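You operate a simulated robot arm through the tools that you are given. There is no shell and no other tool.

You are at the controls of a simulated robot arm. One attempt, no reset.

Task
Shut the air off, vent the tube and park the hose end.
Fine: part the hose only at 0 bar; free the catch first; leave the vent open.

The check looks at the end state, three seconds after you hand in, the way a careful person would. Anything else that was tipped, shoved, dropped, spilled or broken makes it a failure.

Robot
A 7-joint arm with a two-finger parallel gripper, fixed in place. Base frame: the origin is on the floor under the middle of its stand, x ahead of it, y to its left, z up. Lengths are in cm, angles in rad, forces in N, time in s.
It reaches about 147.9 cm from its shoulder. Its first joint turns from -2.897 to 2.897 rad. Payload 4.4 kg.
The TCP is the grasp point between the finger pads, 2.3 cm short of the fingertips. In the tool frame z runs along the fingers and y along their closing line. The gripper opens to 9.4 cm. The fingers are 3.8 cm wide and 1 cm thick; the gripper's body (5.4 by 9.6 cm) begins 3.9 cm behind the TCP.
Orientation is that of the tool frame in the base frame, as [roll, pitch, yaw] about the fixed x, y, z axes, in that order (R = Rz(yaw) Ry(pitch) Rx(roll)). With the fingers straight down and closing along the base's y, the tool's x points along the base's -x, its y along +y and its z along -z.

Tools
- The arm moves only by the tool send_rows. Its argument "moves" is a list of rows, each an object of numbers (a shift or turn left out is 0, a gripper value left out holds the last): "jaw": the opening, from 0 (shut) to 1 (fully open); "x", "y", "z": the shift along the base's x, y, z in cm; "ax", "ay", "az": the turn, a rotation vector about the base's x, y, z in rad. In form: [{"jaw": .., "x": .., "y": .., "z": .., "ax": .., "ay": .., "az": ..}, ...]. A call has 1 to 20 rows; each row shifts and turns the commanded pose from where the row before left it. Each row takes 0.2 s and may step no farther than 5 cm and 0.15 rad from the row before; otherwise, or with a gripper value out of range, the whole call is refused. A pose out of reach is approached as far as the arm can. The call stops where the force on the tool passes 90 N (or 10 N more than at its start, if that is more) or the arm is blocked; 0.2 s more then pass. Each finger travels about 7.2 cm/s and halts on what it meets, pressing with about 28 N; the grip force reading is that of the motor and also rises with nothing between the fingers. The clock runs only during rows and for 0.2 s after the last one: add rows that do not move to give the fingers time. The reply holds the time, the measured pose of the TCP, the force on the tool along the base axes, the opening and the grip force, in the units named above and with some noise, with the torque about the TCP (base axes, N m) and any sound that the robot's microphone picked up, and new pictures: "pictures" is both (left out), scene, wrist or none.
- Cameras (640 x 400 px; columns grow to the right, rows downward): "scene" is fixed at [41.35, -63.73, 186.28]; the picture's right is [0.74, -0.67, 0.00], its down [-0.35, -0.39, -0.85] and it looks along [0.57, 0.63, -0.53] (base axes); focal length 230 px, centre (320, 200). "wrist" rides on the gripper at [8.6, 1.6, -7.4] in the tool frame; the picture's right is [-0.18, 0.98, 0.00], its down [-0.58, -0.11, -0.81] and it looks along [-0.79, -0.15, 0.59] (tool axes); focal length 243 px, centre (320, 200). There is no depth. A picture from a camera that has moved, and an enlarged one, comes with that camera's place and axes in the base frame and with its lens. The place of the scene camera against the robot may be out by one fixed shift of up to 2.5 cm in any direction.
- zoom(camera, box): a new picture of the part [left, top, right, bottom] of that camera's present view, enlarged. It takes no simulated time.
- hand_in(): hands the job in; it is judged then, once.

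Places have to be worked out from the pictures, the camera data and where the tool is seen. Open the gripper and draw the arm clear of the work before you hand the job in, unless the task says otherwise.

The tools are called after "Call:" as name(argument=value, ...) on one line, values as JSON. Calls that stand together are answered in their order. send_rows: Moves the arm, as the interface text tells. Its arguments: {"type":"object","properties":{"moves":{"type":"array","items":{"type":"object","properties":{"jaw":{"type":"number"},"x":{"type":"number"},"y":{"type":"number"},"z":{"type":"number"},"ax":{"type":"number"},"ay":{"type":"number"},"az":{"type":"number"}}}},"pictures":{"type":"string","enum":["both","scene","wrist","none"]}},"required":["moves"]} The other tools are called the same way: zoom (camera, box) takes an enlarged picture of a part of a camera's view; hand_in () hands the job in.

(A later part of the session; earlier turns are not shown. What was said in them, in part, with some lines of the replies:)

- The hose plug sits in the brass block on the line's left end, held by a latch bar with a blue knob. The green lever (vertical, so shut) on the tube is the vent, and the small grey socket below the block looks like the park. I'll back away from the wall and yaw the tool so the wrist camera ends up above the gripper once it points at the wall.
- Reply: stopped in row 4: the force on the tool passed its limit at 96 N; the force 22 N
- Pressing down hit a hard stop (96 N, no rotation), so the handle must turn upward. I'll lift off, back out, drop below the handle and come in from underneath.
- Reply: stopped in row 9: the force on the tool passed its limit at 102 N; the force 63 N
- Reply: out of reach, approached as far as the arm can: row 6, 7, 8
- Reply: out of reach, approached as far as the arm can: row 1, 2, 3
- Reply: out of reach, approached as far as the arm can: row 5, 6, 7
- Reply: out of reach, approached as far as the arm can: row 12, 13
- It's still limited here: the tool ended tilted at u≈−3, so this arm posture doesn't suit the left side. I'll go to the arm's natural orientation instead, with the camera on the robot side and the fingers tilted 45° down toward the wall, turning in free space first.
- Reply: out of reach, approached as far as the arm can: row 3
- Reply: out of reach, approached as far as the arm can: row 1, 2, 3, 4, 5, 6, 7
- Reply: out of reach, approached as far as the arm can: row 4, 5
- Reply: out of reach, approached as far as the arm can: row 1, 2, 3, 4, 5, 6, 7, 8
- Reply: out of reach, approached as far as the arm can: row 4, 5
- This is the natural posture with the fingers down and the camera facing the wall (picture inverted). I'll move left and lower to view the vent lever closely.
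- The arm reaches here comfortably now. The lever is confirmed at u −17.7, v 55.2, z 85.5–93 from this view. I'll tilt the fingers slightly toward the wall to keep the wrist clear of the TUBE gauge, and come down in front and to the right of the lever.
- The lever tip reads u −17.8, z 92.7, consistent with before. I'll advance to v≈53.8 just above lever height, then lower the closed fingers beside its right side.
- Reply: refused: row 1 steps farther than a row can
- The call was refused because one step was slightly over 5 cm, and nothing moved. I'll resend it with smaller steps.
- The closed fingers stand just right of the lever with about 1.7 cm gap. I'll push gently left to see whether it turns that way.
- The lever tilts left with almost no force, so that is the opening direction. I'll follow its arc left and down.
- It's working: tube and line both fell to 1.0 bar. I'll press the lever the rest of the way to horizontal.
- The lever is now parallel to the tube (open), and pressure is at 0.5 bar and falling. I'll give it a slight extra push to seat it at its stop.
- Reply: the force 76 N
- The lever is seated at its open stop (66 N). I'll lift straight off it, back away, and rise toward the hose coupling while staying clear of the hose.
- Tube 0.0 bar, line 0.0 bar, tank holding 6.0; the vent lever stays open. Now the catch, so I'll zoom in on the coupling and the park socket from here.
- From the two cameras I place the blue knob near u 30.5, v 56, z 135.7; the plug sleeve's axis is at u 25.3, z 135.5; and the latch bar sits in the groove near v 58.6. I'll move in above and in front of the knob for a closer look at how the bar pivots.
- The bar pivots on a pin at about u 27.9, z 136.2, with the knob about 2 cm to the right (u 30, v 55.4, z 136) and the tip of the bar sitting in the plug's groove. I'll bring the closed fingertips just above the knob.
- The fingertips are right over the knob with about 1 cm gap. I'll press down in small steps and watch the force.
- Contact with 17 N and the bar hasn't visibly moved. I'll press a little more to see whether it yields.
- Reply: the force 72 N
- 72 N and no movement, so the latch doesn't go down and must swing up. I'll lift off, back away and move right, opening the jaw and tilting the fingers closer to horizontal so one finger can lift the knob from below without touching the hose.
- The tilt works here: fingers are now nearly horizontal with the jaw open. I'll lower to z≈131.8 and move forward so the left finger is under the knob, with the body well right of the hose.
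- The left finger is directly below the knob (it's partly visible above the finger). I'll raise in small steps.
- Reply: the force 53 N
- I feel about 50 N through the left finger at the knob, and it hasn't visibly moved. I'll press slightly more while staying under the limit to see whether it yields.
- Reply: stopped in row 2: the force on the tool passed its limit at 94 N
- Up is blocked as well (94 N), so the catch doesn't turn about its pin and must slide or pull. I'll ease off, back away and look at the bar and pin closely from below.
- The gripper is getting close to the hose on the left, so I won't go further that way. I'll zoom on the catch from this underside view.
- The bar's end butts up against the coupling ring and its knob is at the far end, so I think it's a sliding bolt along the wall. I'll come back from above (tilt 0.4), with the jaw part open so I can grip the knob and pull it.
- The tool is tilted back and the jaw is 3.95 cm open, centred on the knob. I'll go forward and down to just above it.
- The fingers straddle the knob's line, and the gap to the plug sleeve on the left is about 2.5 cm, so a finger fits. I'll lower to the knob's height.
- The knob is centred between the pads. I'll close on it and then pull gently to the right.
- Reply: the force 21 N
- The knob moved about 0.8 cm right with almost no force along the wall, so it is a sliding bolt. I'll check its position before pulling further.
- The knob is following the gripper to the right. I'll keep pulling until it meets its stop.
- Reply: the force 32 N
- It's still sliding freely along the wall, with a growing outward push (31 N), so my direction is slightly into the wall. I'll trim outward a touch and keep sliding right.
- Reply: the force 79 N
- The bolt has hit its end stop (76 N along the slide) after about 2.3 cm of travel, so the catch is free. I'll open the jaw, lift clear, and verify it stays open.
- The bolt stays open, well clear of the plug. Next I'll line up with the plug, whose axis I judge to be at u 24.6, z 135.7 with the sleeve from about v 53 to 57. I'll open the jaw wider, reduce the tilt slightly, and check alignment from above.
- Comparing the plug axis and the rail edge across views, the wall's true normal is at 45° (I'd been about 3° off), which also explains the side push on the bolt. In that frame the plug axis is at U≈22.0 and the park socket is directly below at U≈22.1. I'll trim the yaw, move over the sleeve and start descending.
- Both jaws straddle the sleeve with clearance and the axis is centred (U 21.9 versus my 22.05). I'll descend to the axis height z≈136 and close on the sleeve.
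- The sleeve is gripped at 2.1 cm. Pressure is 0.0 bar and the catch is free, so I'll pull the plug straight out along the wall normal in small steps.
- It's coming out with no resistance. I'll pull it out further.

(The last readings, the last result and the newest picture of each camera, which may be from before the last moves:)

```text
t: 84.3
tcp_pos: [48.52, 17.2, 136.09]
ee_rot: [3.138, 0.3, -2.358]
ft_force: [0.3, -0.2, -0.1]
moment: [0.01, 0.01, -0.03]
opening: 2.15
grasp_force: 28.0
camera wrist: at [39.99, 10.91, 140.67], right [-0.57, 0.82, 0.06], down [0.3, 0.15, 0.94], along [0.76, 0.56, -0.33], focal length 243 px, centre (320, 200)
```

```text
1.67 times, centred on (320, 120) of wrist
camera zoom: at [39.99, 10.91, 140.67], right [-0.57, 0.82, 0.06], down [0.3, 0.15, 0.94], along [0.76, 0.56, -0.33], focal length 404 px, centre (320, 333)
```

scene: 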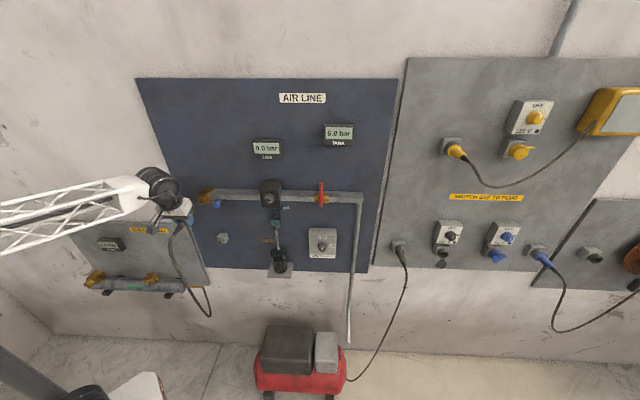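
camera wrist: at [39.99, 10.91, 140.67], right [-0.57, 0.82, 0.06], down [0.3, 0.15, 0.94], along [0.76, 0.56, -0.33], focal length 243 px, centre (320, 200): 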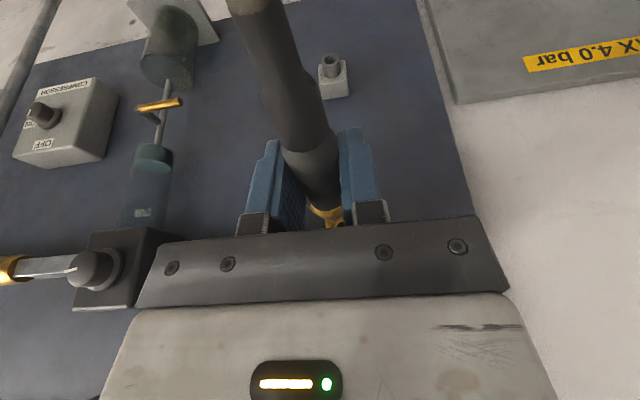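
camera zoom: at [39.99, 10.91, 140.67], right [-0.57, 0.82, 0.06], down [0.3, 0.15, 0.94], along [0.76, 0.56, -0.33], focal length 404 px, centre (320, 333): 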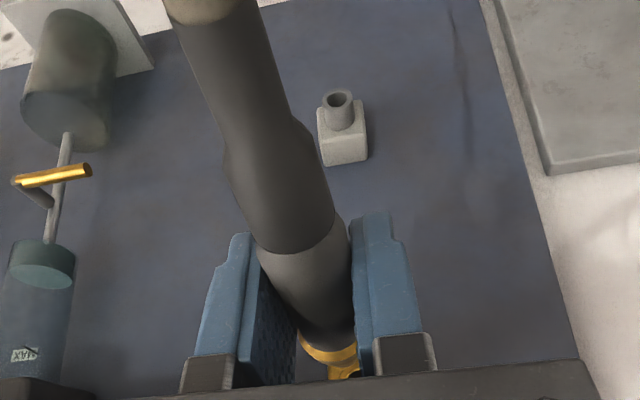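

The plug is fully out and the coupling's bore is open. To measure the park socket precisely before the plug blocks my view, I'll shift right 4 cm and lower 8 cm for a second view.

Call:
send_rows(moves=[{"x": 2.83, "y": -2.83}, {"z": -4}, {"z": -4}, {}], pictures="both")

Call:
zoom(camera="wrist", box=[280, 20, 480, 145])

```text
t: 85.3
tcp_pos: [51.35, 14.24, 128.09]
ee_rot: [3.138, 0.3, -2.358]
ft_force: [0.6, 0.3, 0.2]
moment: [0.01, 0.03, 0.05]
opening: 2.12
grasp_force: 28.5
camera wrist: at [42.71, 8.08, 132.61], right [-0.57, 0.82, 0.06], down [0.3, 0.14, 0.94], along [0.76, 0.56, -0.33], focal length 243 px, centre (320, 200)
```

scene: 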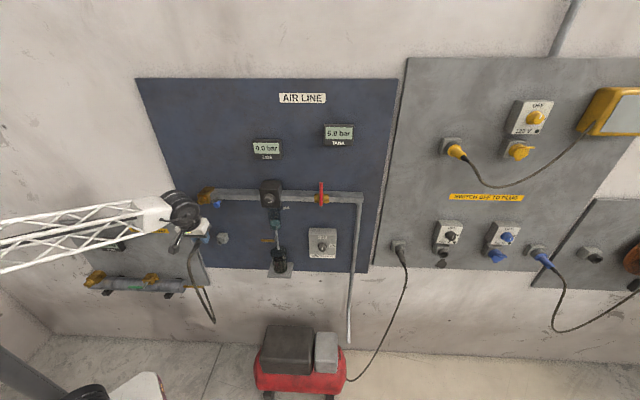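
wrist: 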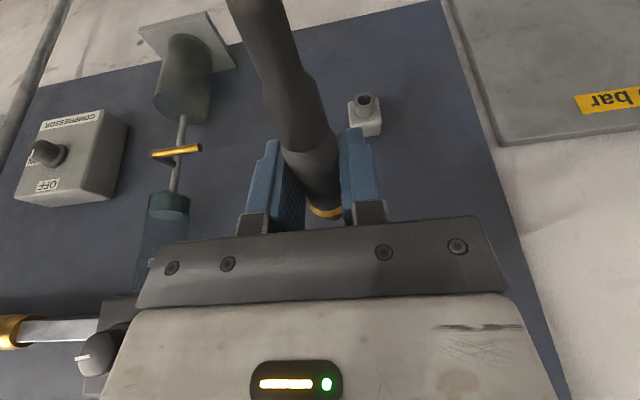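

```text
3.20 times, centred on (380, 82) of wrist
camera zoom: at [42.71, 8.08, 132.61], right [-0.57, 0.82, 0.06], down [0.3, 0.14, 0.94], along [0.76, 0.56, -0.33], focal length 776 px, centre (128, 576)
```

zoom: 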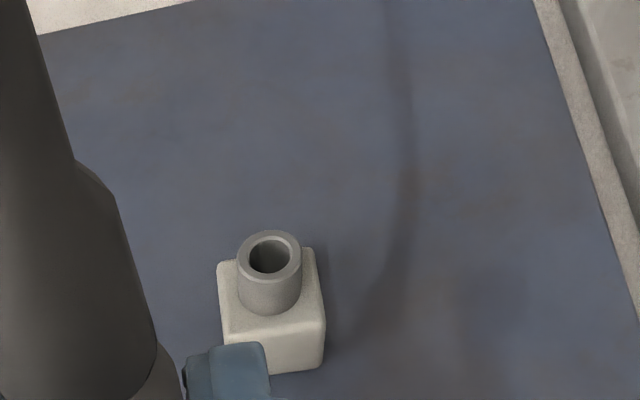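

Triangulating both wrist views puts the park nozzle's mouth at U≈22.05, V≈63.4, z≈109.0, straight below the coupling. I'll go closer for one more view to tighten this up, and check how the plug's nose looks.

Call:
send_rows(moves=[{"x": 3.0, "y": 0.4, "z": -2.5}, {"x": 1.5, "y": -0.2, "z": -3}, {"z": -2.5}, {}], pictures="both")

Call:
zoom(camera="wrist", box=[300, 70, 460, 170])

Call:
zoom(camera="scene", box=[180, 190, 260, 240])

```text
t: 86.3
tcp_pos: [55.95, 14.67, 120.06]
ee_rot: [3.138, 0.302, -2.358]
ft_force: [-0.1, 0.2, -0.1]
moment: [-0.03, 0.02, 0.01]
opening: 2.11
grasp_force: 28.1
camera wrist: at [47.29, 8.3, 124.67], right [-0.57, 0.82, 0.06], down [0.3, 0.14, 0.94], along [0.76, 0.56, -0.33], focal length 243 px, centre (320, 200)
```

scene: 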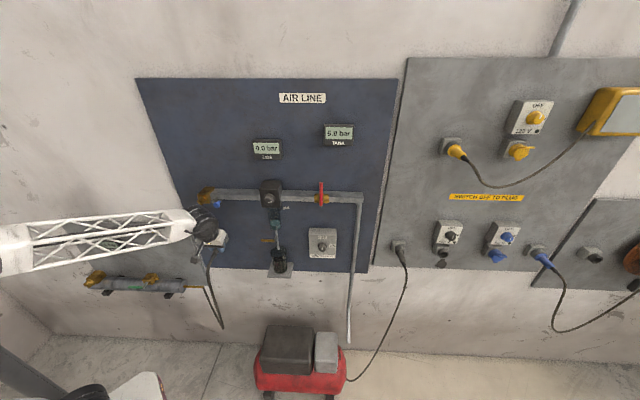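
wrist: 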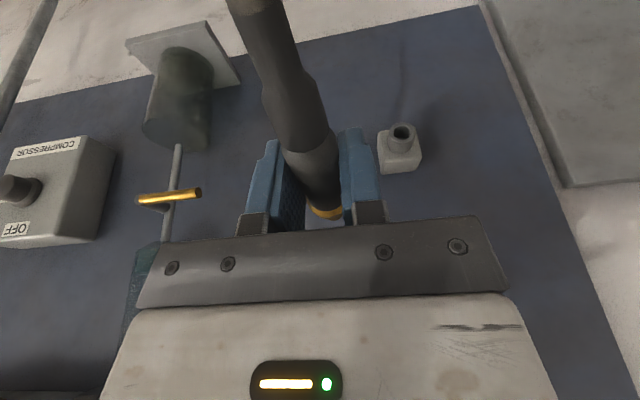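

```text
4.00 times, centred on (380, 120) of wrist
camera zoom: at [47.29, 8.3, 124.67], right [-0.57, 0.82, 0.06], down [0.3, 0.14, 0.94], along [0.76, 0.56, -0.33], focal length 970 px, centre (80, 520)
```

zoom: 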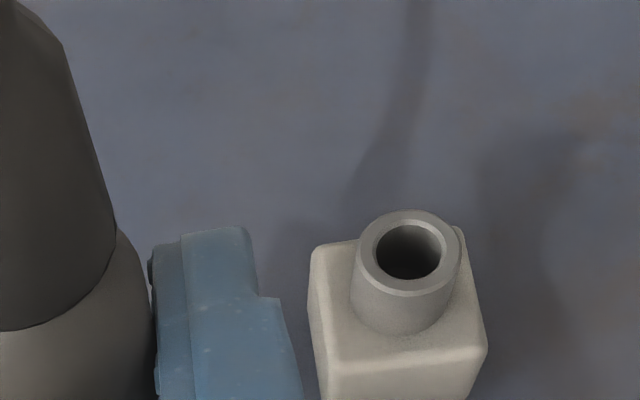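

```text
8.00 times, centred on (220, 215) of scene
camera zoom: at [41.35, -63.73, 186.28], right [0.74, -0.67, 0.0], down [-0.35, -0.39, -0.85], along [0.57, 0.63, -0.53], focal length 1837 px, centre (1120, 80)
```

zoom: 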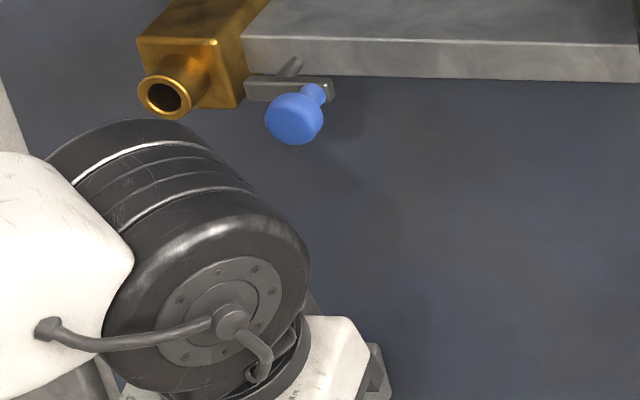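

The latest views put the nozzle mouth at U≈22.0, V≈62.9, z≈109.5. When parked, an upright wrist would come close under the coupling, so I'll roll the gripper about the plug's axis and lean it left, away from the rail; the plug is round, so that's harmless.

Call:
send_rows(moves=[{"ax": -0.1, "ay": -0.1}, {"ax": -0.1, "ay": -0.1}, {"ax": -0.1, "ay": -0.1}, {"ax": -0.1, "ay": -0.1}, {}], pictures="both")

Call:
zoom(camera="wrist", box=[240, 60, 480, 210])

Call:
zoom(camera="scene", box=[160, 190, 260, 252])

```text
t: 87.5
tcp_pos: [55.79, 14.47, 120.19]
ee_rot: [-2.56, 0.253, -2.192]
ft_force: [-1.3, 0.9, 0.1]
moment: [0.0, 0.03, 0.0]
opening: 2.12
grasp_force: 28.1
camera wrist: at [45.72, 9.83, 123.13], right [-0.48, 0.73, -0.48], down [-0.07, 0.51, 0.85], along [0.87, 0.45, -0.2], focal length 243 px, centre (320, 200)
```

scene: 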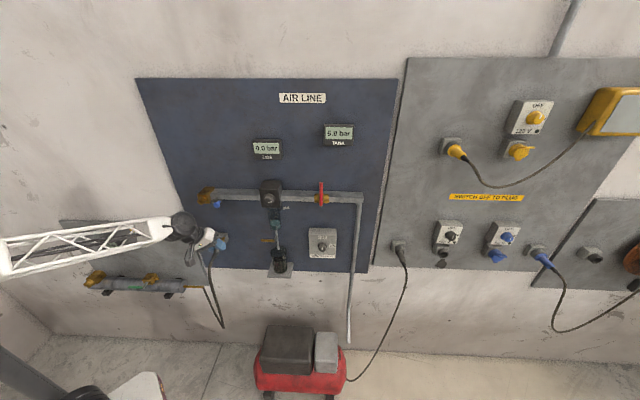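
wrist: 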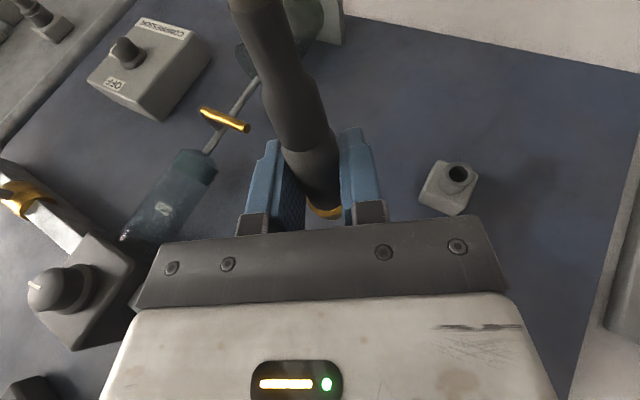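

```text
2.67 times, centred on (360, 135) of wrist
camera zoom: at [45.72, 9.83, 123.13], right [-0.48, 0.73, -0.48], down [-0.07, 0.51, 0.85], along [0.87, 0.45, -0.2], focal length 647 px, centre (213, 373)
```

zoom: 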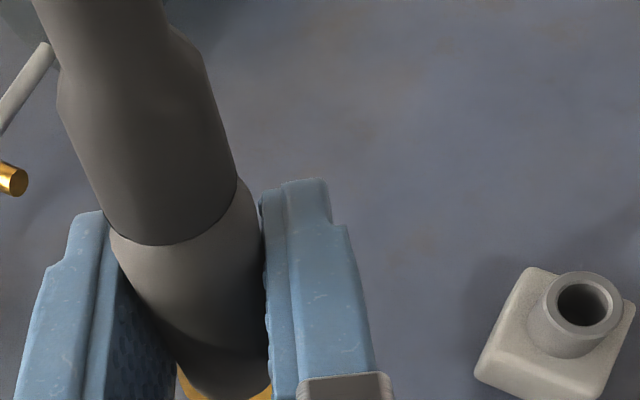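

```text
6.40 times, centred on (210, 221) of scene
camera zoom: at [41.35, -63.73, 186.28], right [0.74, -0.67, 0.0], down [-0.35, -0.39, -0.85], along [0.57, 0.63, -0.53], focal length 1470 px, centre (1024, 66)
```

zoom: 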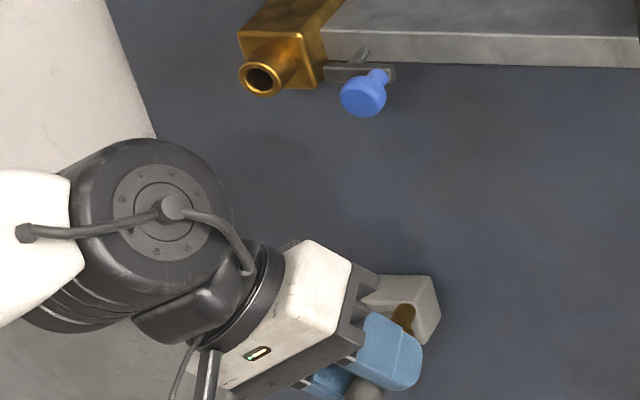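

The roll worked and the wrist now leans well left of the rail. The refined nozzle position is U 22.0, V 62.8, z 109.7. Now I need to know where the plug's axis sits relative to the grip, so I'll zoom on the nose in the scene view.

Call:
zoom(camera="scene", box=[200, 225, 240, 250])

Call:
zoom(camera="wrist", box=[220, 100, 420, 225])

```text
16.00 times, centred on (220, 238) of scene
camera zoom: at [41.35, -63.73, 186.28], right [0.74, -0.67, 0.0], down [-0.35, -0.39, -0.85], along [0.57, 0.63, -0.53], focal length 3675 px, centre (1920, -400)
```

zoom: 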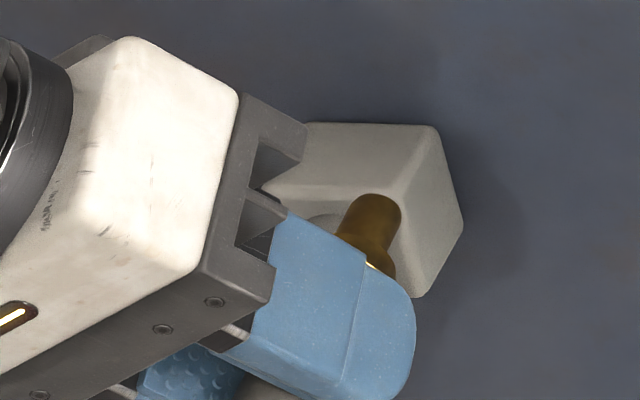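

```text
3.20 times, centred on (320, 162) of wrist
camera zoom: at [45.72, 9.83, 123.13], right [-0.48, 0.73, -0.48], down [-0.07, 0.51, 0.85], along [0.87, 0.45, -0.2], focal length 776 px, centre (320, 320)
```

zoom: 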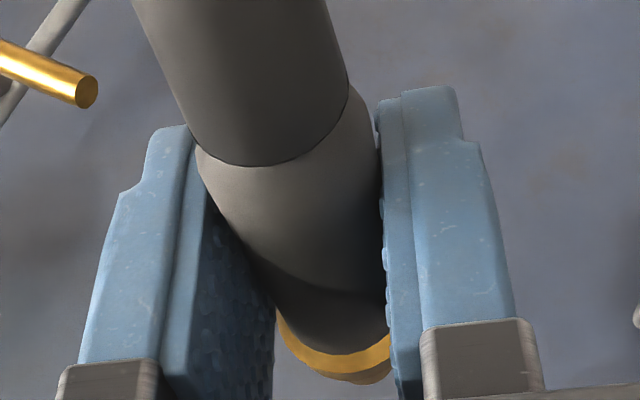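

The nose is about 1.3 cm across and 2.5 cm long, against a bore of about 1.7 cm, so I need roughly 2 mm alignment. I'll move in front of the nozzle with the nose still several cm short of it, then compare the two directly in the pictures.

Call:
send_rows(moves=[{"x": -1.754, "y": 1.754, "z": -3.4}, {"x": -1.754, "y": 1.754, "z": -3.4}, {"x": -1.754, "y": 1.754, "z": -3.4}, {"x": 1.2, "y": 1.2}, {}], pictures="both")

Call:
zoom(camera="scene", box=[200, 225, 240, 250])

Call:
zoom(camera="wrist", box=[220, 100, 420, 225])

```text
t: 88.7
tcp_pos: [51.8, 21.04, 110.01]
ee_rot: [-2.559, 0.253, -2.191]
ft_force: [-0.3, 0.0, -0.2]
moment: [0.0, 0.0, 0.01]
opening: 2.12
grasp_force: 28.0
camera wrist: at [41.72, 16.25, 112.9], right [-0.48, 0.73, -0.48], down [-0.07, 0.51, 0.86], along [0.87, 0.45, -0.2], focal length 243 px, centre (320, 200)
```

scene: 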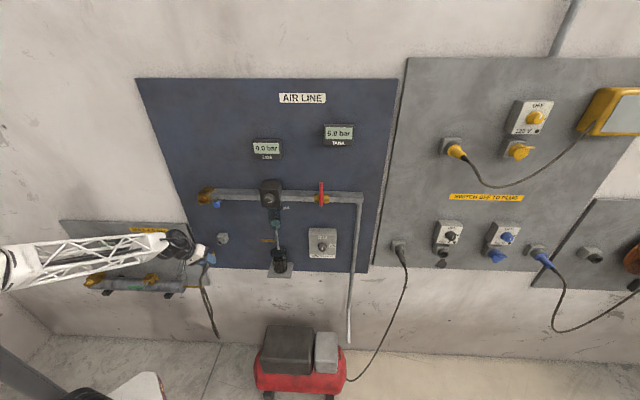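
wrist: 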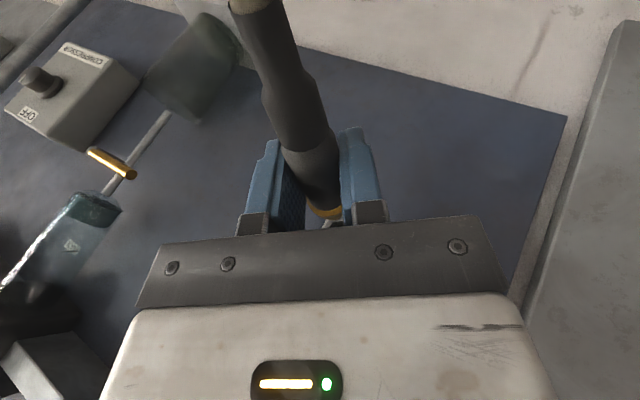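

```text
16.00 times, centred on (220, 238) of scene
camera zoom: at [41.35, -63.73, 186.28], right [0.74, -0.67, 0.0], down [-0.35, -0.39, -0.85], along [0.57, 0.63, -0.53], focal length 3675 px, centre (1920, -400)
```

zoom: 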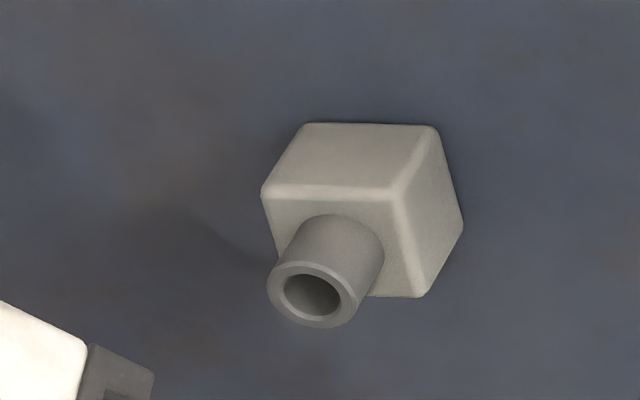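

```text
3.20 times, centred on (320, 162) of wrist
camera zoom: at [41.72, 16.25, 112.9], right [-0.48, 0.73, -0.48], down [-0.07, 0.51, 0.86], along [0.87, 0.45, -0.2], focal length 776 px, centre (320, 320)
```

zoom: 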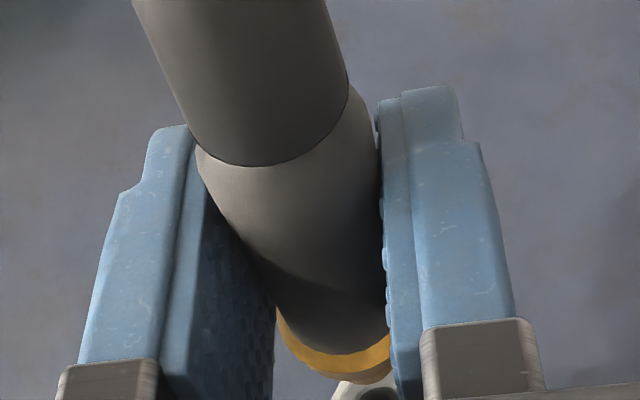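

Now I can see the nozzle clearly in the scene view and its edge just past the plug's ring in the wrist view. I'll zoom in on the plug and nozzle together in the scene view.

Call:
zoom(camera="scene", box=[186, 230, 234, 260])

Call:
zoom(camera="wrist", box=[290, 190, 370, 240])

```text
13.33 times, centred on (210, 245) of scene
camera zoom: at [41.35, -63.73, 186.28], right [0.74, -0.67, 0.0], down [-0.35, -0.39, -0.85], along [0.57, 0.63, -0.53], focal length 3062 px, centre (1787, -400)
```

zoom: 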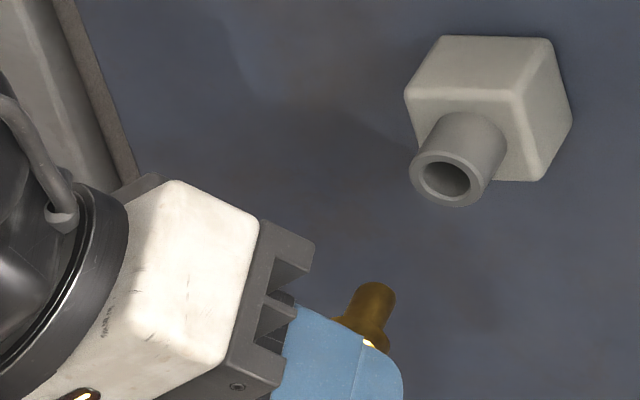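

```text
8.00 times, centred on (330, 215) of wrist
camera zoom: at [41.72, 16.25, 112.9], right [-0.48, 0.73, -0.48], down [-0.07, 0.51, 0.86], along [0.87, 0.45, -0.2], focal length 1941 px, centre (240, 80)
```

zoom: 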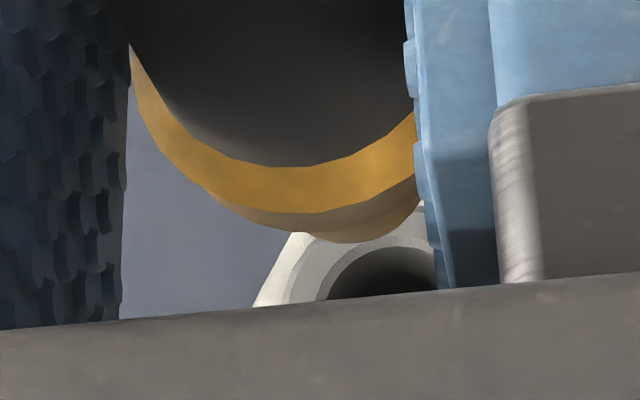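

Comparing the nose to the nozzle in both cameras, the plug needs to go up about 0.3 cm and right about 0.1 cm. I'll apply that and advance until the nose is about 1.5 cm from the mouth, then compare again.

Call:
send_rows(moves=[{"x": 0.07, "y": -0.07, "z": 0.3}, {"x": 1.06, "y": 1.06}, {"x": 1.06, "y": 1.06}, {"x": 0.71, "y": 0.71}, {}], pictures="both")

Call:
zoom(camera="scene", box=[200, 232, 232, 252])

Call:
zoom(camera="wrist", box=[290, 190, 370, 240])

```text
t: 89.9
tcp_pos: [54.76, 23.74, 110.19]
ee_rot: [-2.558, 0.255, -2.192]
ft_force: [-0.3, 0.1, 0.4]
moment: [0.01, 0.01, -0.01]
opening: 2.1
grasp_force: 27.6
camera wrist: at [44.63, 19.01, 113.22], right [-0.48, 0.73, -0.48], down [-0.07, 0.51, 0.86], along [0.87, 0.45, -0.2], focal length 243 px, centre (320, 200)
```

scene: 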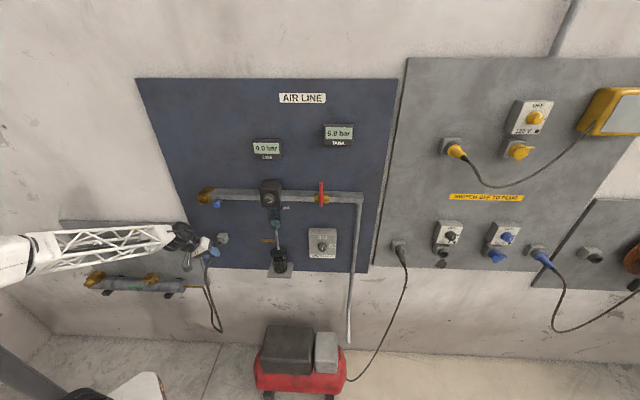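
wrist: 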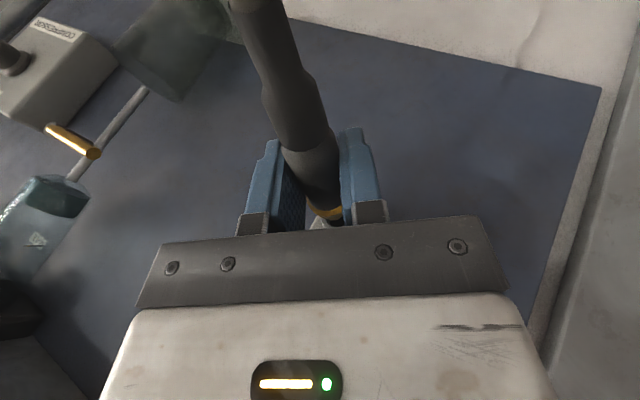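

```text
16.00 times, centred on (216, 242) of scene
camera zoom: at [41.35, -63.73, 186.28], right [0.74, -0.67, 0.0], down [-0.35, -0.39, -0.85], along [0.57, 0.63, -0.53], focal length 3675 px, centre (1984, -472)
```

zoom: 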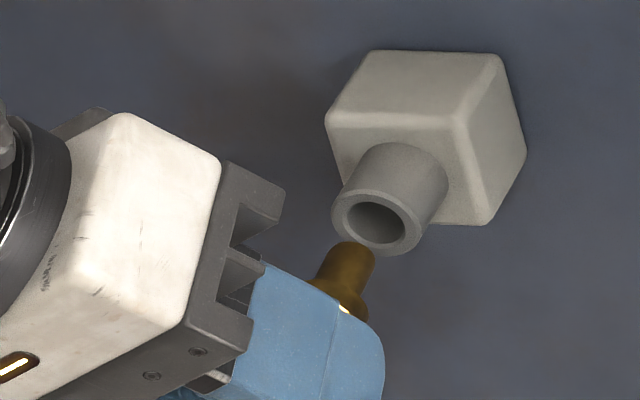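

```text
8.00 times, centred on (330, 215) of wrist
camera zoom: at [44.63, 19.01, 113.22], right [-0.48, 0.73, -0.48], down [-0.07, 0.51, 0.86], along [0.87, 0.45, -0.2], focal length 1941 px, centre (240, 80)
```

zoom: 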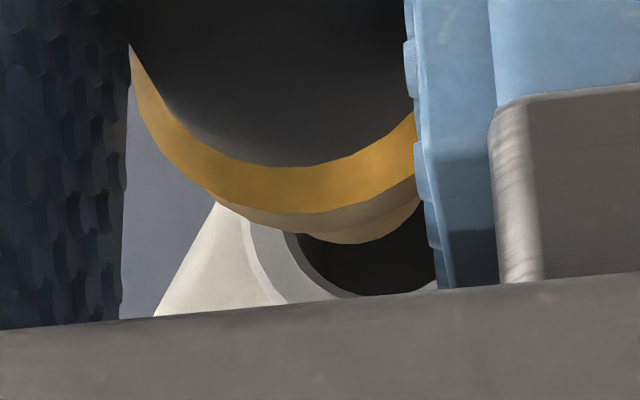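

Alignment is now within about 1 mm in both views. I'll advance slowly into the nozzle, watching the forces.

Call:
send_rows(moves=[{"x": 0.37, "y": 0.34, "z": -0.05}, {"x": 0.354, "y": 0.354}, {"x": 0.354, "y": 0.354}, {"x": 0.354, "y": 0.354}, {"x": 0.283, "y": 0.283}], pictures="both")

Call:
zoom(camera="scene", box=[200, 232, 232, 252])

Call:
zoom(camera="wrist", box=[290, 190, 370, 240])

```text
t: 91.1
tcp_pos: [56.47, 25.47, 110.17]
ee_rot: [-2.56, 0.251, -2.193]
ft_force: [-0.2, 0.6, -0.2]
moment: [-0.02, 0.04, 0.01]
opening: 2.13
grasp_force: 27.8
camera wrist: at [46.32, 20.74, 113.14], right [-0.48, 0.73, -0.48], down [-0.07, 0.51, 0.86], along [0.87, 0.45, -0.2], focal length 243 px, centre (320, 200)
```

scene: 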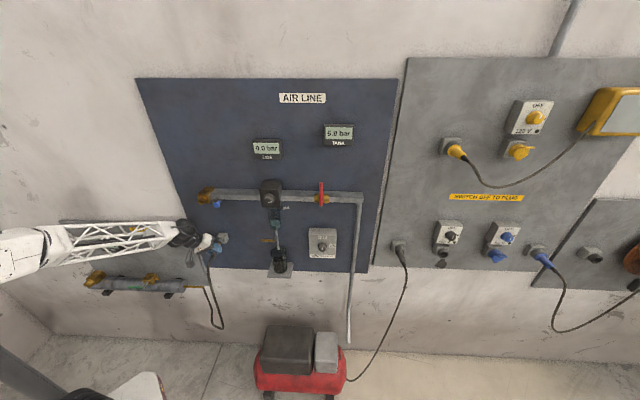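
wrist: 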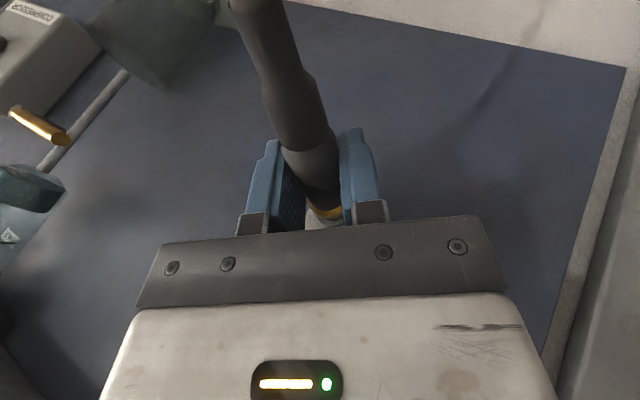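

```text
16.00 times, centred on (216, 242) of scene
camera zoom: at [41.35, -63.73, 186.28], right [0.74, -0.67, 0.0], down [-0.35, -0.39, -0.85], along [0.57, 0.63, -0.53], focal length 3675 px, centre (1984, -472)
```

zoom: 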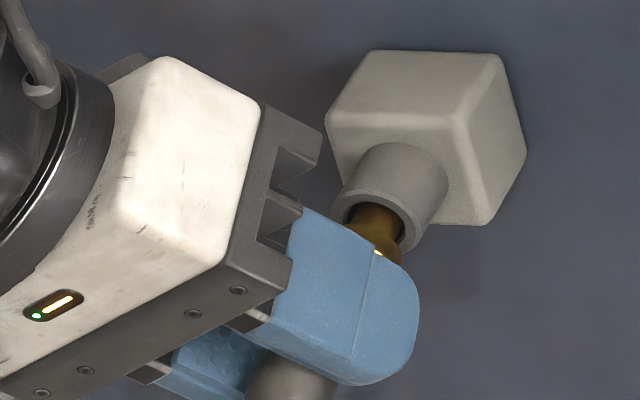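

```text
8.00 times, centred on (330, 215) of wrist
camera zoom: at [46.32, 20.74, 113.14], right [-0.48, 0.73, -0.48], down [-0.07, 0.51, 0.86], along [0.87, 0.45, -0.2], focal length 1941 px, centre (240, 80)
```

zoom: 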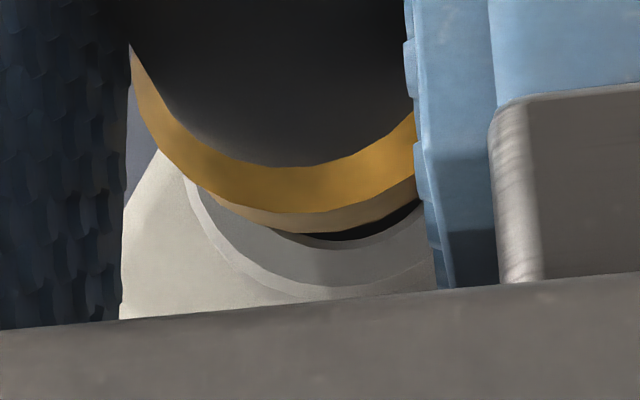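

The nose has entered the bore with no contact force. I'll keep advancing in small steps until it seats.

Call:
send_rows(moves=[{"x": 0.283, "y": 0.283}, {"x": 0.283, "y": 0.283}, {"x": 0.283, "y": 0.283}], pictures="both")

Call:
zoom(camera="scene", box=[200, 232, 232, 252])

Call:
zoom(camera="wrist", box=[290, 190, 370, 240])

```text
t: 91.9
tcp_pos: [57.15, 26.16, 110.2]
ee_rot: [-2.558, 0.252, -2.193]
ft_force: [-33.0, -20.2, 6.5]
moment: [-0.07, 0.32, 0.12]
opening: 2.09
grasp_force: 27.9
camera wrist: at [47.06, 21.49, 113.17], right [-0.48, 0.73, -0.48], down [-0.06, 0.51, 0.85], along [0.87, 0.44, -0.2], focal length 243 px, centre (320, 200)
```

scene: 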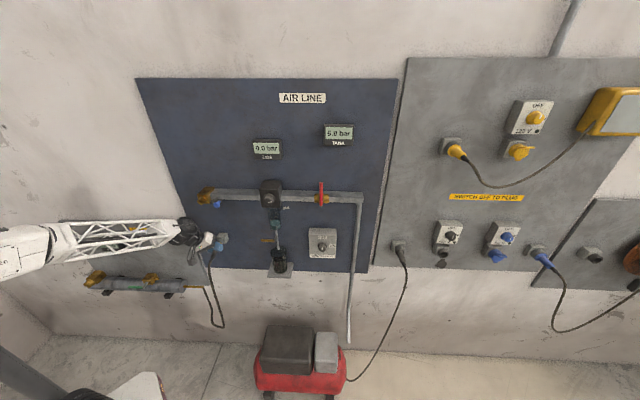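
wrist: 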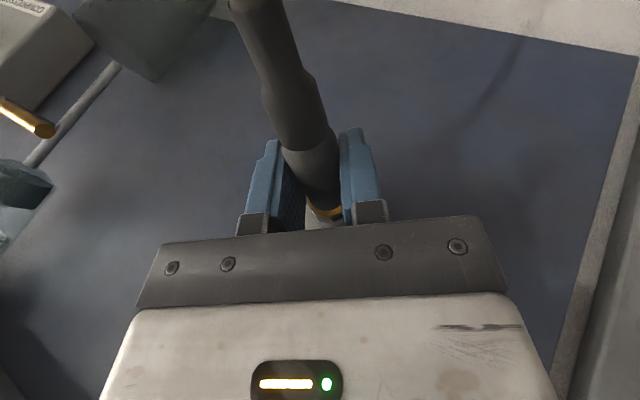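

```text
16.00 times, centred on (216, 242) of scene
camera zoom: at [41.35, -63.73, 186.28], right [0.74, -0.67, 0.0], down [-0.35, -0.39, -0.85], along [0.57, 0.63, -0.53], focal length 3675 px, centre (1984, -472)
```

zoom: 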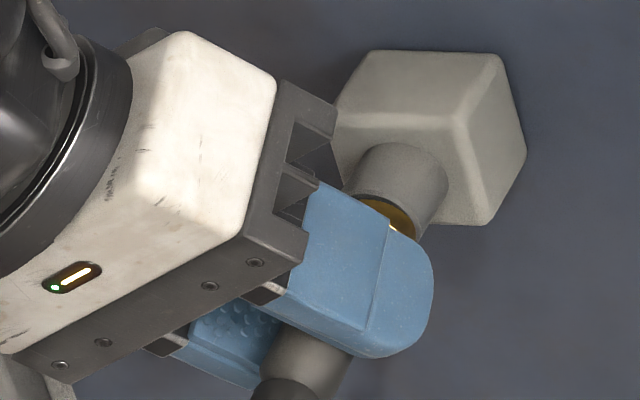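

```text
8.00 times, centred on (330, 215) of wrist
camera zoom: at [47.06, 21.49, 113.17], right [-0.48, 0.73, -0.48], down [-0.06, 0.51, 0.85], along [0.87, 0.44, -0.2], focal length 1941 px, centre (240, 80)
```

zoom: 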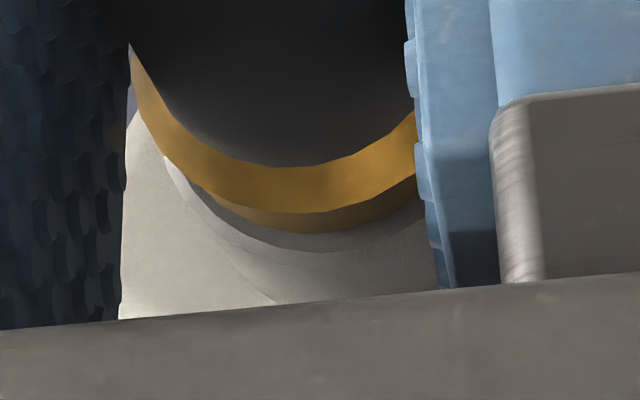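

I now feel about 38 N along the axis, with the plug's ring right at the nozzle; the remaining small gap resembles the groove seen at the coupling. I'll push slightly more to confirm this is a firm seat.

Call:
send_rows(moves=[{"x": 0.085, "y": 0.085}, {}], pictures="wrist")

Call:
zoom(camera="wrist", box=[290, 190, 370, 240])

```text
t: 92.5
tcp_pos: [57.51, 26.44, 110.22]
ee_rot: [-2.559, 0.251, -2.194]
ft_force: [-21.5, -23.3, -0.7]
moment: [-0.08, 0.2, -0.55]
opening: 2.1
grasp_force: 27.8
camera wrist: at [47.21, 21.63, 113.15], right [-0.48, 0.73, -0.48], down [-0.06, 0.51, 0.86], along [0.87, 0.45, -0.2], focal length 243 px, centre (320, 200)
```

wrist: 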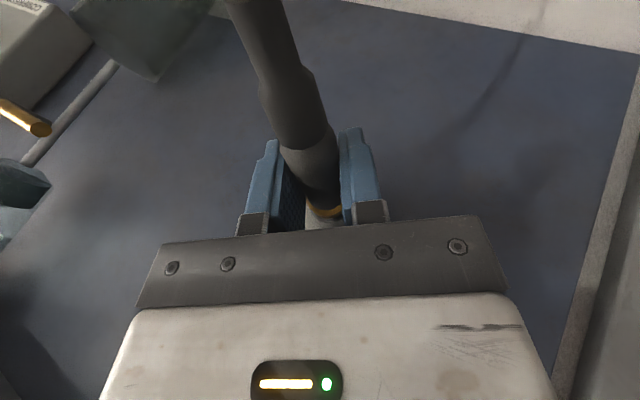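

```text
8.00 times, centred on (330, 215) of wrist
camera zoom: at [47.21, 21.63, 113.15], right [-0.48, 0.73, -0.48], down [-0.06, 0.51, 0.86], along [0.87, 0.45, -0.2], focal length 1941 px, centre (240, 80)
```

zoom: 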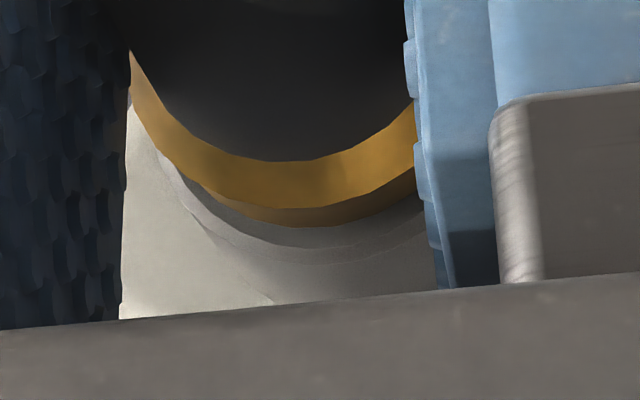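

Pushing harder only made the sleeve slip slightly in the pads, so the plug is bottomed in the park. I'll open the jaw and check that it stays in place.

Call:
send_rows(moves=[{"jaw": 0.3}, {"jaw": 0.5}, {"jaw": 0.5}, {}, {}], pictures="both")

Call:
zoom(camera="scene", box=[190, 225, 238, 255])

Call:
zoom(camera="wrist", box=[220, 100, 420, 225])

```text
t: 93.7
tcp_pos: [57.32, 26.45, 110.2]
ee_rot: [-2.558, 0.253, -2.193]
ft_force: [0.0, 0.1, 0.0]
moment: [0.01, -0.02, 0.03]
opening: 4.7
grasp_force: 0.0
camera wrist: at [47.24, 21.66, 113.18], right [-0.48, 0.73, -0.48], down [-0.07, 0.51, 0.86], along [0.87, 0.45, -0.2], focal length 243 px, centre (320, 200)
```

scene: 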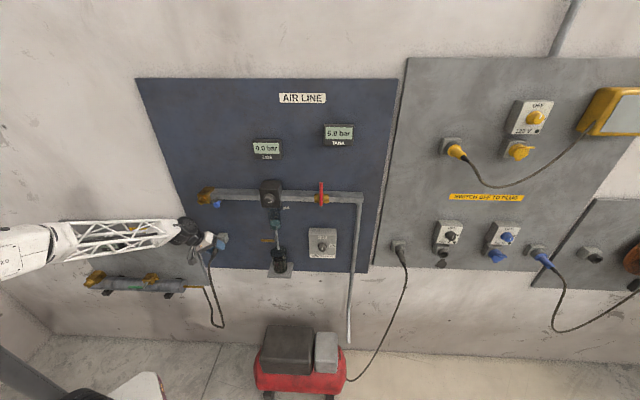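
wrist: 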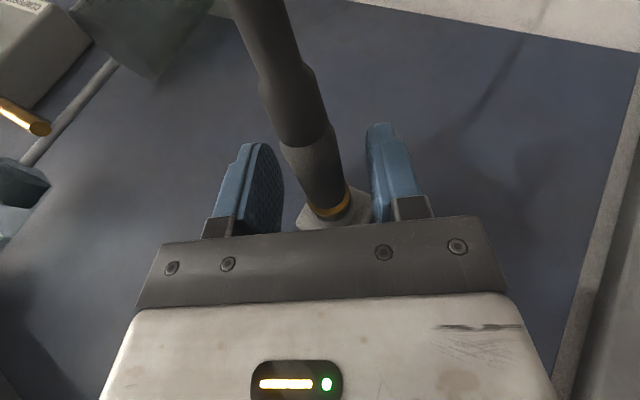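

```text
13.33 times, centred on (214, 240) of scene
camera zoom: at [41.35, -63.73, 186.28], right [0.74, -0.67, 0.0], down [-0.35, -0.39, -0.85], along [0.57, 0.63, -0.53], focal length 3062 px, centre (1733, -333)
```

zoom: 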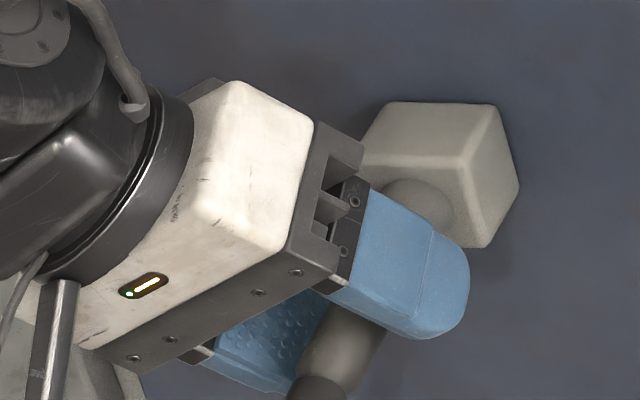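

```text
3.20 times, centred on (320, 162) of wrist
camera zoom: at [47.24, 21.66, 113.18], right [-0.48, 0.73, -0.48], down [-0.07, 0.51, 0.86], along [0.87, 0.45, -0.2], focal length 776 px, centre (320, 320)
```

zoom: 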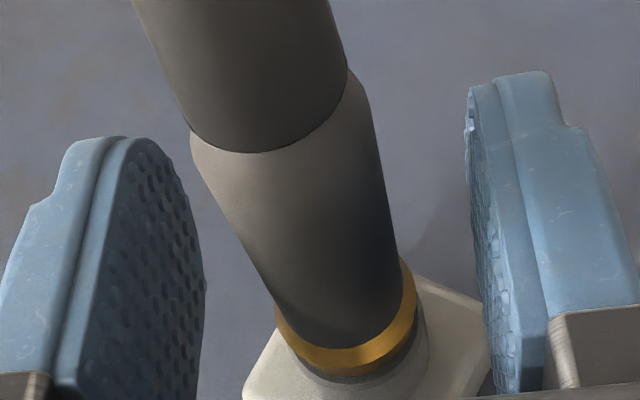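

The plug stays seated in the park with its ring against the nozzle. I'll withdraw the fingers straight back along their own axis, then check.

Call:
send_rows(moves=[{"x": -0.856, "y": 0.233, "z": 1.21}, {"x": -0.856, "y": 0.233, "z": 1.21}, {"x": -0.856, "y": 0.233, "z": 1.21}, {"x": -0.856, "y": 0.233, "z": 1.21}, {"x": -0.856, "y": 0.233, "z": 1.21}, {"x": -2.5, "y": -2.5}, {"x": -2.5, "y": -2.5}, {"x": -2.5, "y": -2.5}], pictures="both")

Call:
zoom(camera="scene", box=[180, 180, 276, 240])

Call:
zoom(camera="scene", box=[190, 225, 238, 255])

```text
t: 95.5
tcp_pos: [45.53, 19.91, 116.35]
ee_rot: [-2.56, 0.253, -2.194]
ft_force: [0.5, 0.3, 0.1]
moment: [-0.01, 0.01, -0.01]
opening: 4.7
grasp_force: 0.0
camera wrist: at [35.39, 15.35, 119.27], right [-0.48, 0.73, -0.48], down [-0.06, 0.51, 0.86], along [0.87, 0.45, -0.2], focal length 243 px, centre (320, 200)
```

scene: 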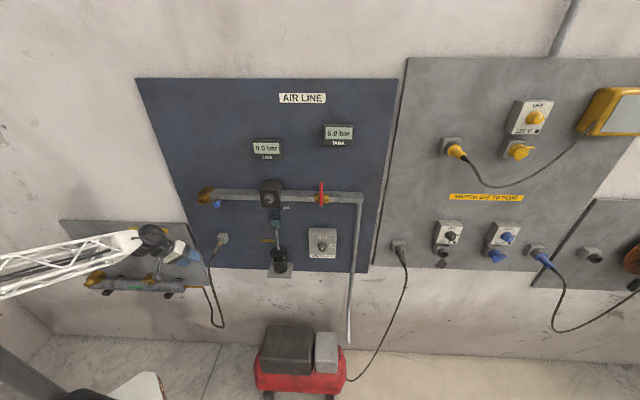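
wrist: 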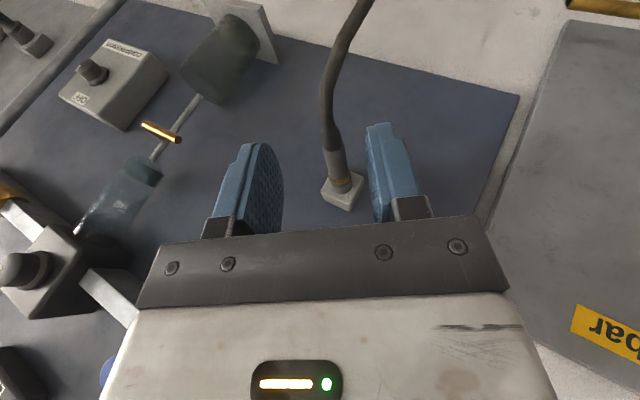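

```text
6.67 times, centred on (228, 210) of scene
camera zoom: at [41.35, -63.73, 186.28], right [0.74, -0.67, 0.0], down [-0.35, -0.39, -0.85], along [0.57, 0.63, -0.53], focal length 1531 px, centre (933, 133)
```

zoom: 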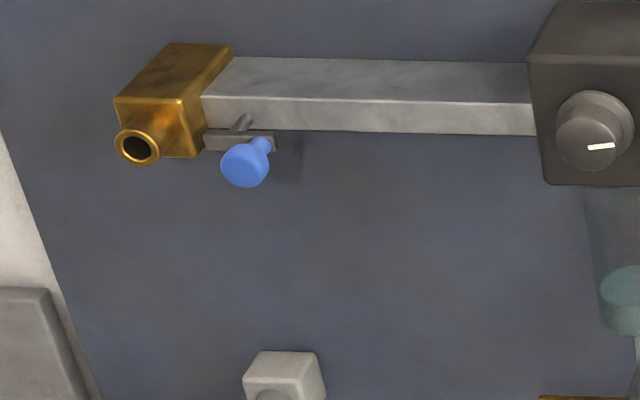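

```text
13.33 times, centred on (214, 240) of scene
camera zoom: at [41.35, -63.73, 186.28], right [0.74, -0.67, 0.0], down [-0.35, -0.39, -0.85], along [0.57, 0.63, -0.53], focal length 3062 px, centre (1733, -333)
```

zoom: 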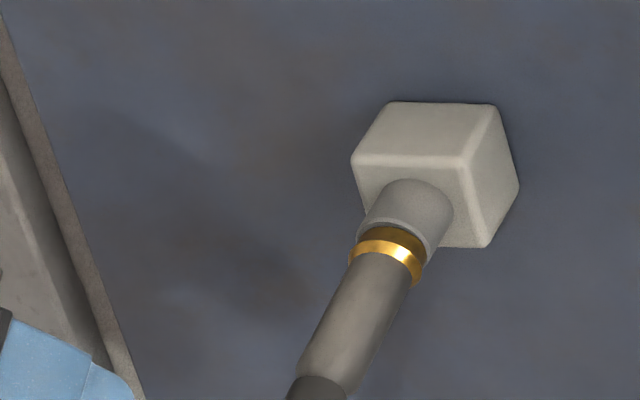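

The hose end is parked and the catch, coupling and pipe look undisturbed. I'll draw the arm up and back away from the wall, then check everything.

Call:
send_rows(moves=[{"z": 4}, {"z": 4}, {"x": -1.5, "y": -1.5, "z": 4}, {"x": -1.5, "y": -1.5, "z": 4}, {"x": -1.5, "y": -1.5, "z": 4}, {"x": -1.0, "y": -1.0, "z": 4}, {"z": 4}, {"z": 4}, {"jaw": 1}, {}, {}], pictures="both")

Call:
zoom(camera="scene", box=[50, 200, 230, 312])

Call:
zoom(camera="scene", box=[180, 120, 390, 251])

Call:
zoom(camera="scene", box=[200, 228, 232, 248])

```text
t: 97.9
tcp_pos: [40.01, 14.47, 148.21]
ee_rot: [-2.56, 0.254, -2.191]
ft_force: [0.7, -0.8, 1.2]
moment: [-0.05, 0.0, 0.0]
opening: 9.4
grasp_force: 0.0
camera wrist: at [29.88, 9.75, 151.15], right [-0.48, 0.73, -0.48], down [-0.07, 0.51, 0.86], along [0.87, 0.45, -0.2], focal length 243 px, centre (320, 200)
```

scene: 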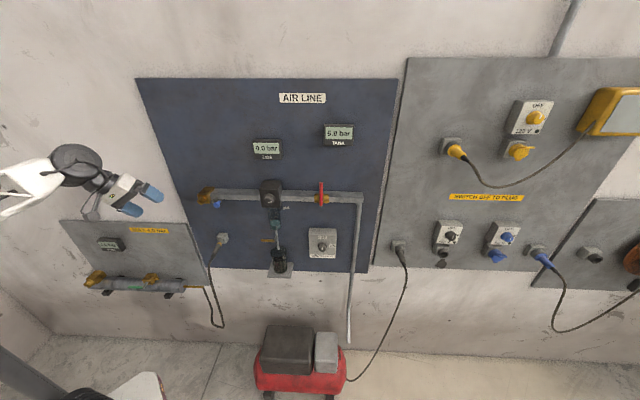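
wrist: 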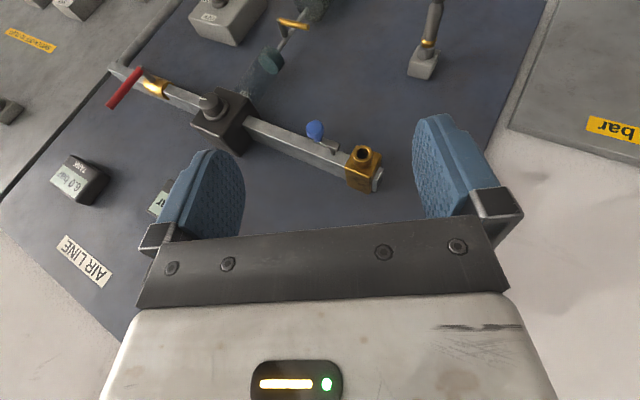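

```text
3.56 times, centred on (140, 256) of scene
camera zoom: at [41.35, -63.73, 186.28], right [0.74, -0.67, 0.0], down [-0.35, -0.39, -0.85], along [0.57, 0.63, -0.53], focal length 817 px, centre (960, 1)
```

zoom: 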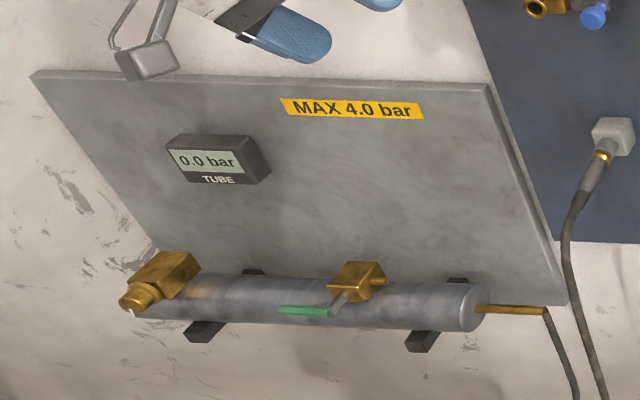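

```text
3.05 times, centred on (285, 186) of scene
camera zoom: at [41.35, -63.73, 186.28], right [0.74, -0.67, 0.0], down [-0.35, -0.39, -0.85], along [0.57, 0.63, -0.53], focal length 700 px, centre (427, 244)
```

zoom: 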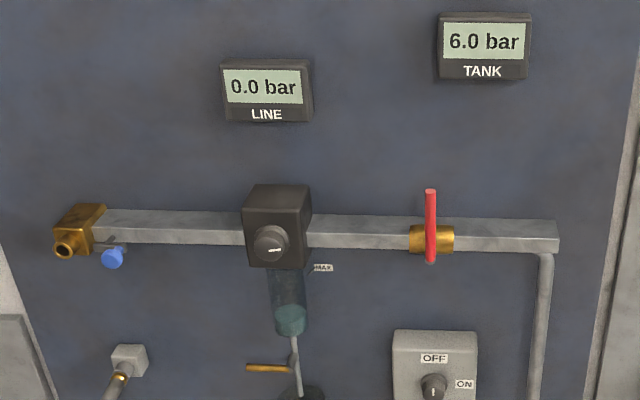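

```text
16.00 times, centred on (216, 238) of scene
camera zoom: at [41.35, -63.73, 186.28], right [0.74, -0.67, 0.0], down [-0.35, -0.39, -0.85], along [0.57, 0.63, -0.53], focal length 3675 px, centre (1984, -408)
```

zoom: 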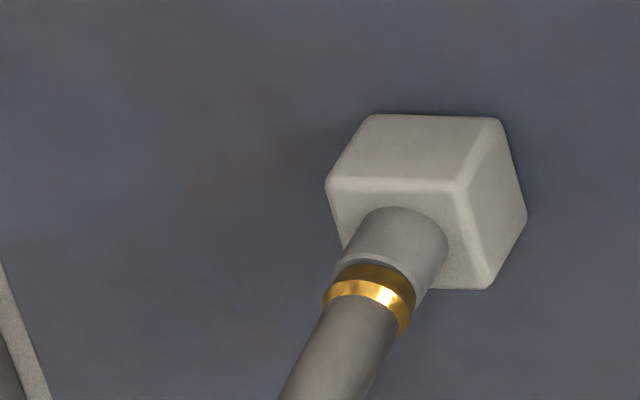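

Line 0.0, tube 0.0, tank 6.0 bar; the red valve is upright, the green vent open, and the plug parked. I'll take one closer look at how it sits in the park and at the rest of the area.

Call:
zoom(camera="wrist", box=[380, 10, 476, 85])

Call:
zoom(camera="wrist", box=[280, 100, 420, 200])

Call:
zoom(camera="scene", box=[180, 220, 420, 370])

```text
5.33 times, centred on (428, 48) of wrist
camera zoom: at [29.88, 9.75, 151.15], right [-0.48, 0.73, -0.48], down [-0.07, 0.51, 0.86], along [0.87, 0.45, -0.2], focal length 1294 px, centre (-256, 1013)
```

zoom: 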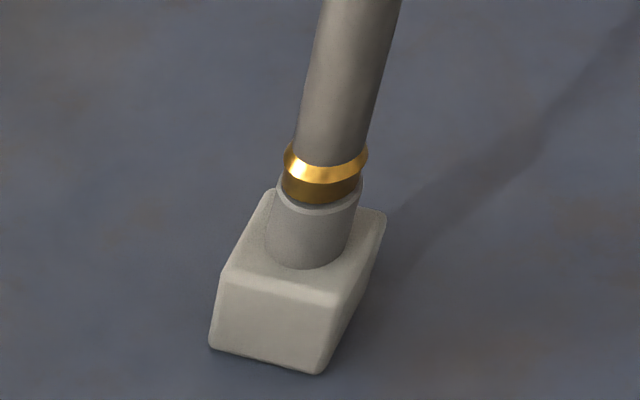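

```text
4.00 times, centred on (350, 150) of wrist
camera zoom: at [29.88, 9.75, 151.15], right [-0.48, 0.73, -0.48], down [-0.07, 0.51, 0.86], along [0.87, 0.45, -0.2], focal length 970 px, centre (200, 400)
```

zoom: 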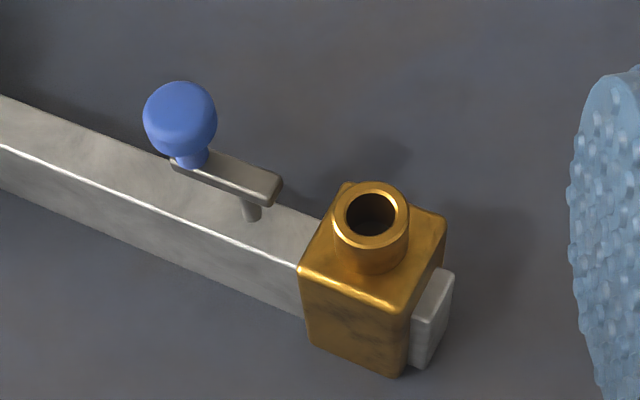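

```text
2.67 times, centred on (300, 295) of scene
camera zoom: at [41.35, -63.73, 186.28], right [0.74, -0.67, 0.0], down [-0.35, -0.39, -0.85], along [0.57, 0.63, -0.53], focal length 612 px, centre (373, -53)
```

zoom: 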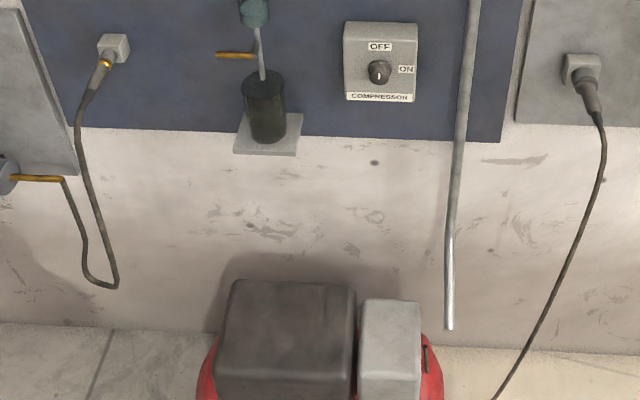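

The plug's flange sits right on the park nozzle's rim and the hose hangs freely. The valve is shut, the vent is open, gauges read 0.0 bar, nothing else has moved, and the arm is clear with the gripper open, so I'm handing in.

Call:
hand_in()

```text
The job is handed in.
```

The air is shut off, the tube is vented and the hose end is in its park. I've handed the job in.

- **Air:** the red valve handle is turned upright to its stop, across the pipe. The tank still reads 6.0 bar and the compressor switch was not touched.
- **Vent:** the green lever is open and left open. Line and tube both read 0.0 bar, and did before I parted the hose.
- **Catch:** I slid it clear before pulling the plug and left it in the open position. It slides sideways along the wall. Before I found that, I pressed its knob down (about 72 N) and up (94 N), and it showed no visible damage.
- **Hose:** the plug pulled out freely and now sits in the grey park socket with its flange at the rim.

I also pressed the red handle the wrong way once, to 96 N against its stop, before turning it up. I saw nothing else moved or knocked in the last pictures. The gripper is open and the arm is clear of the wall.
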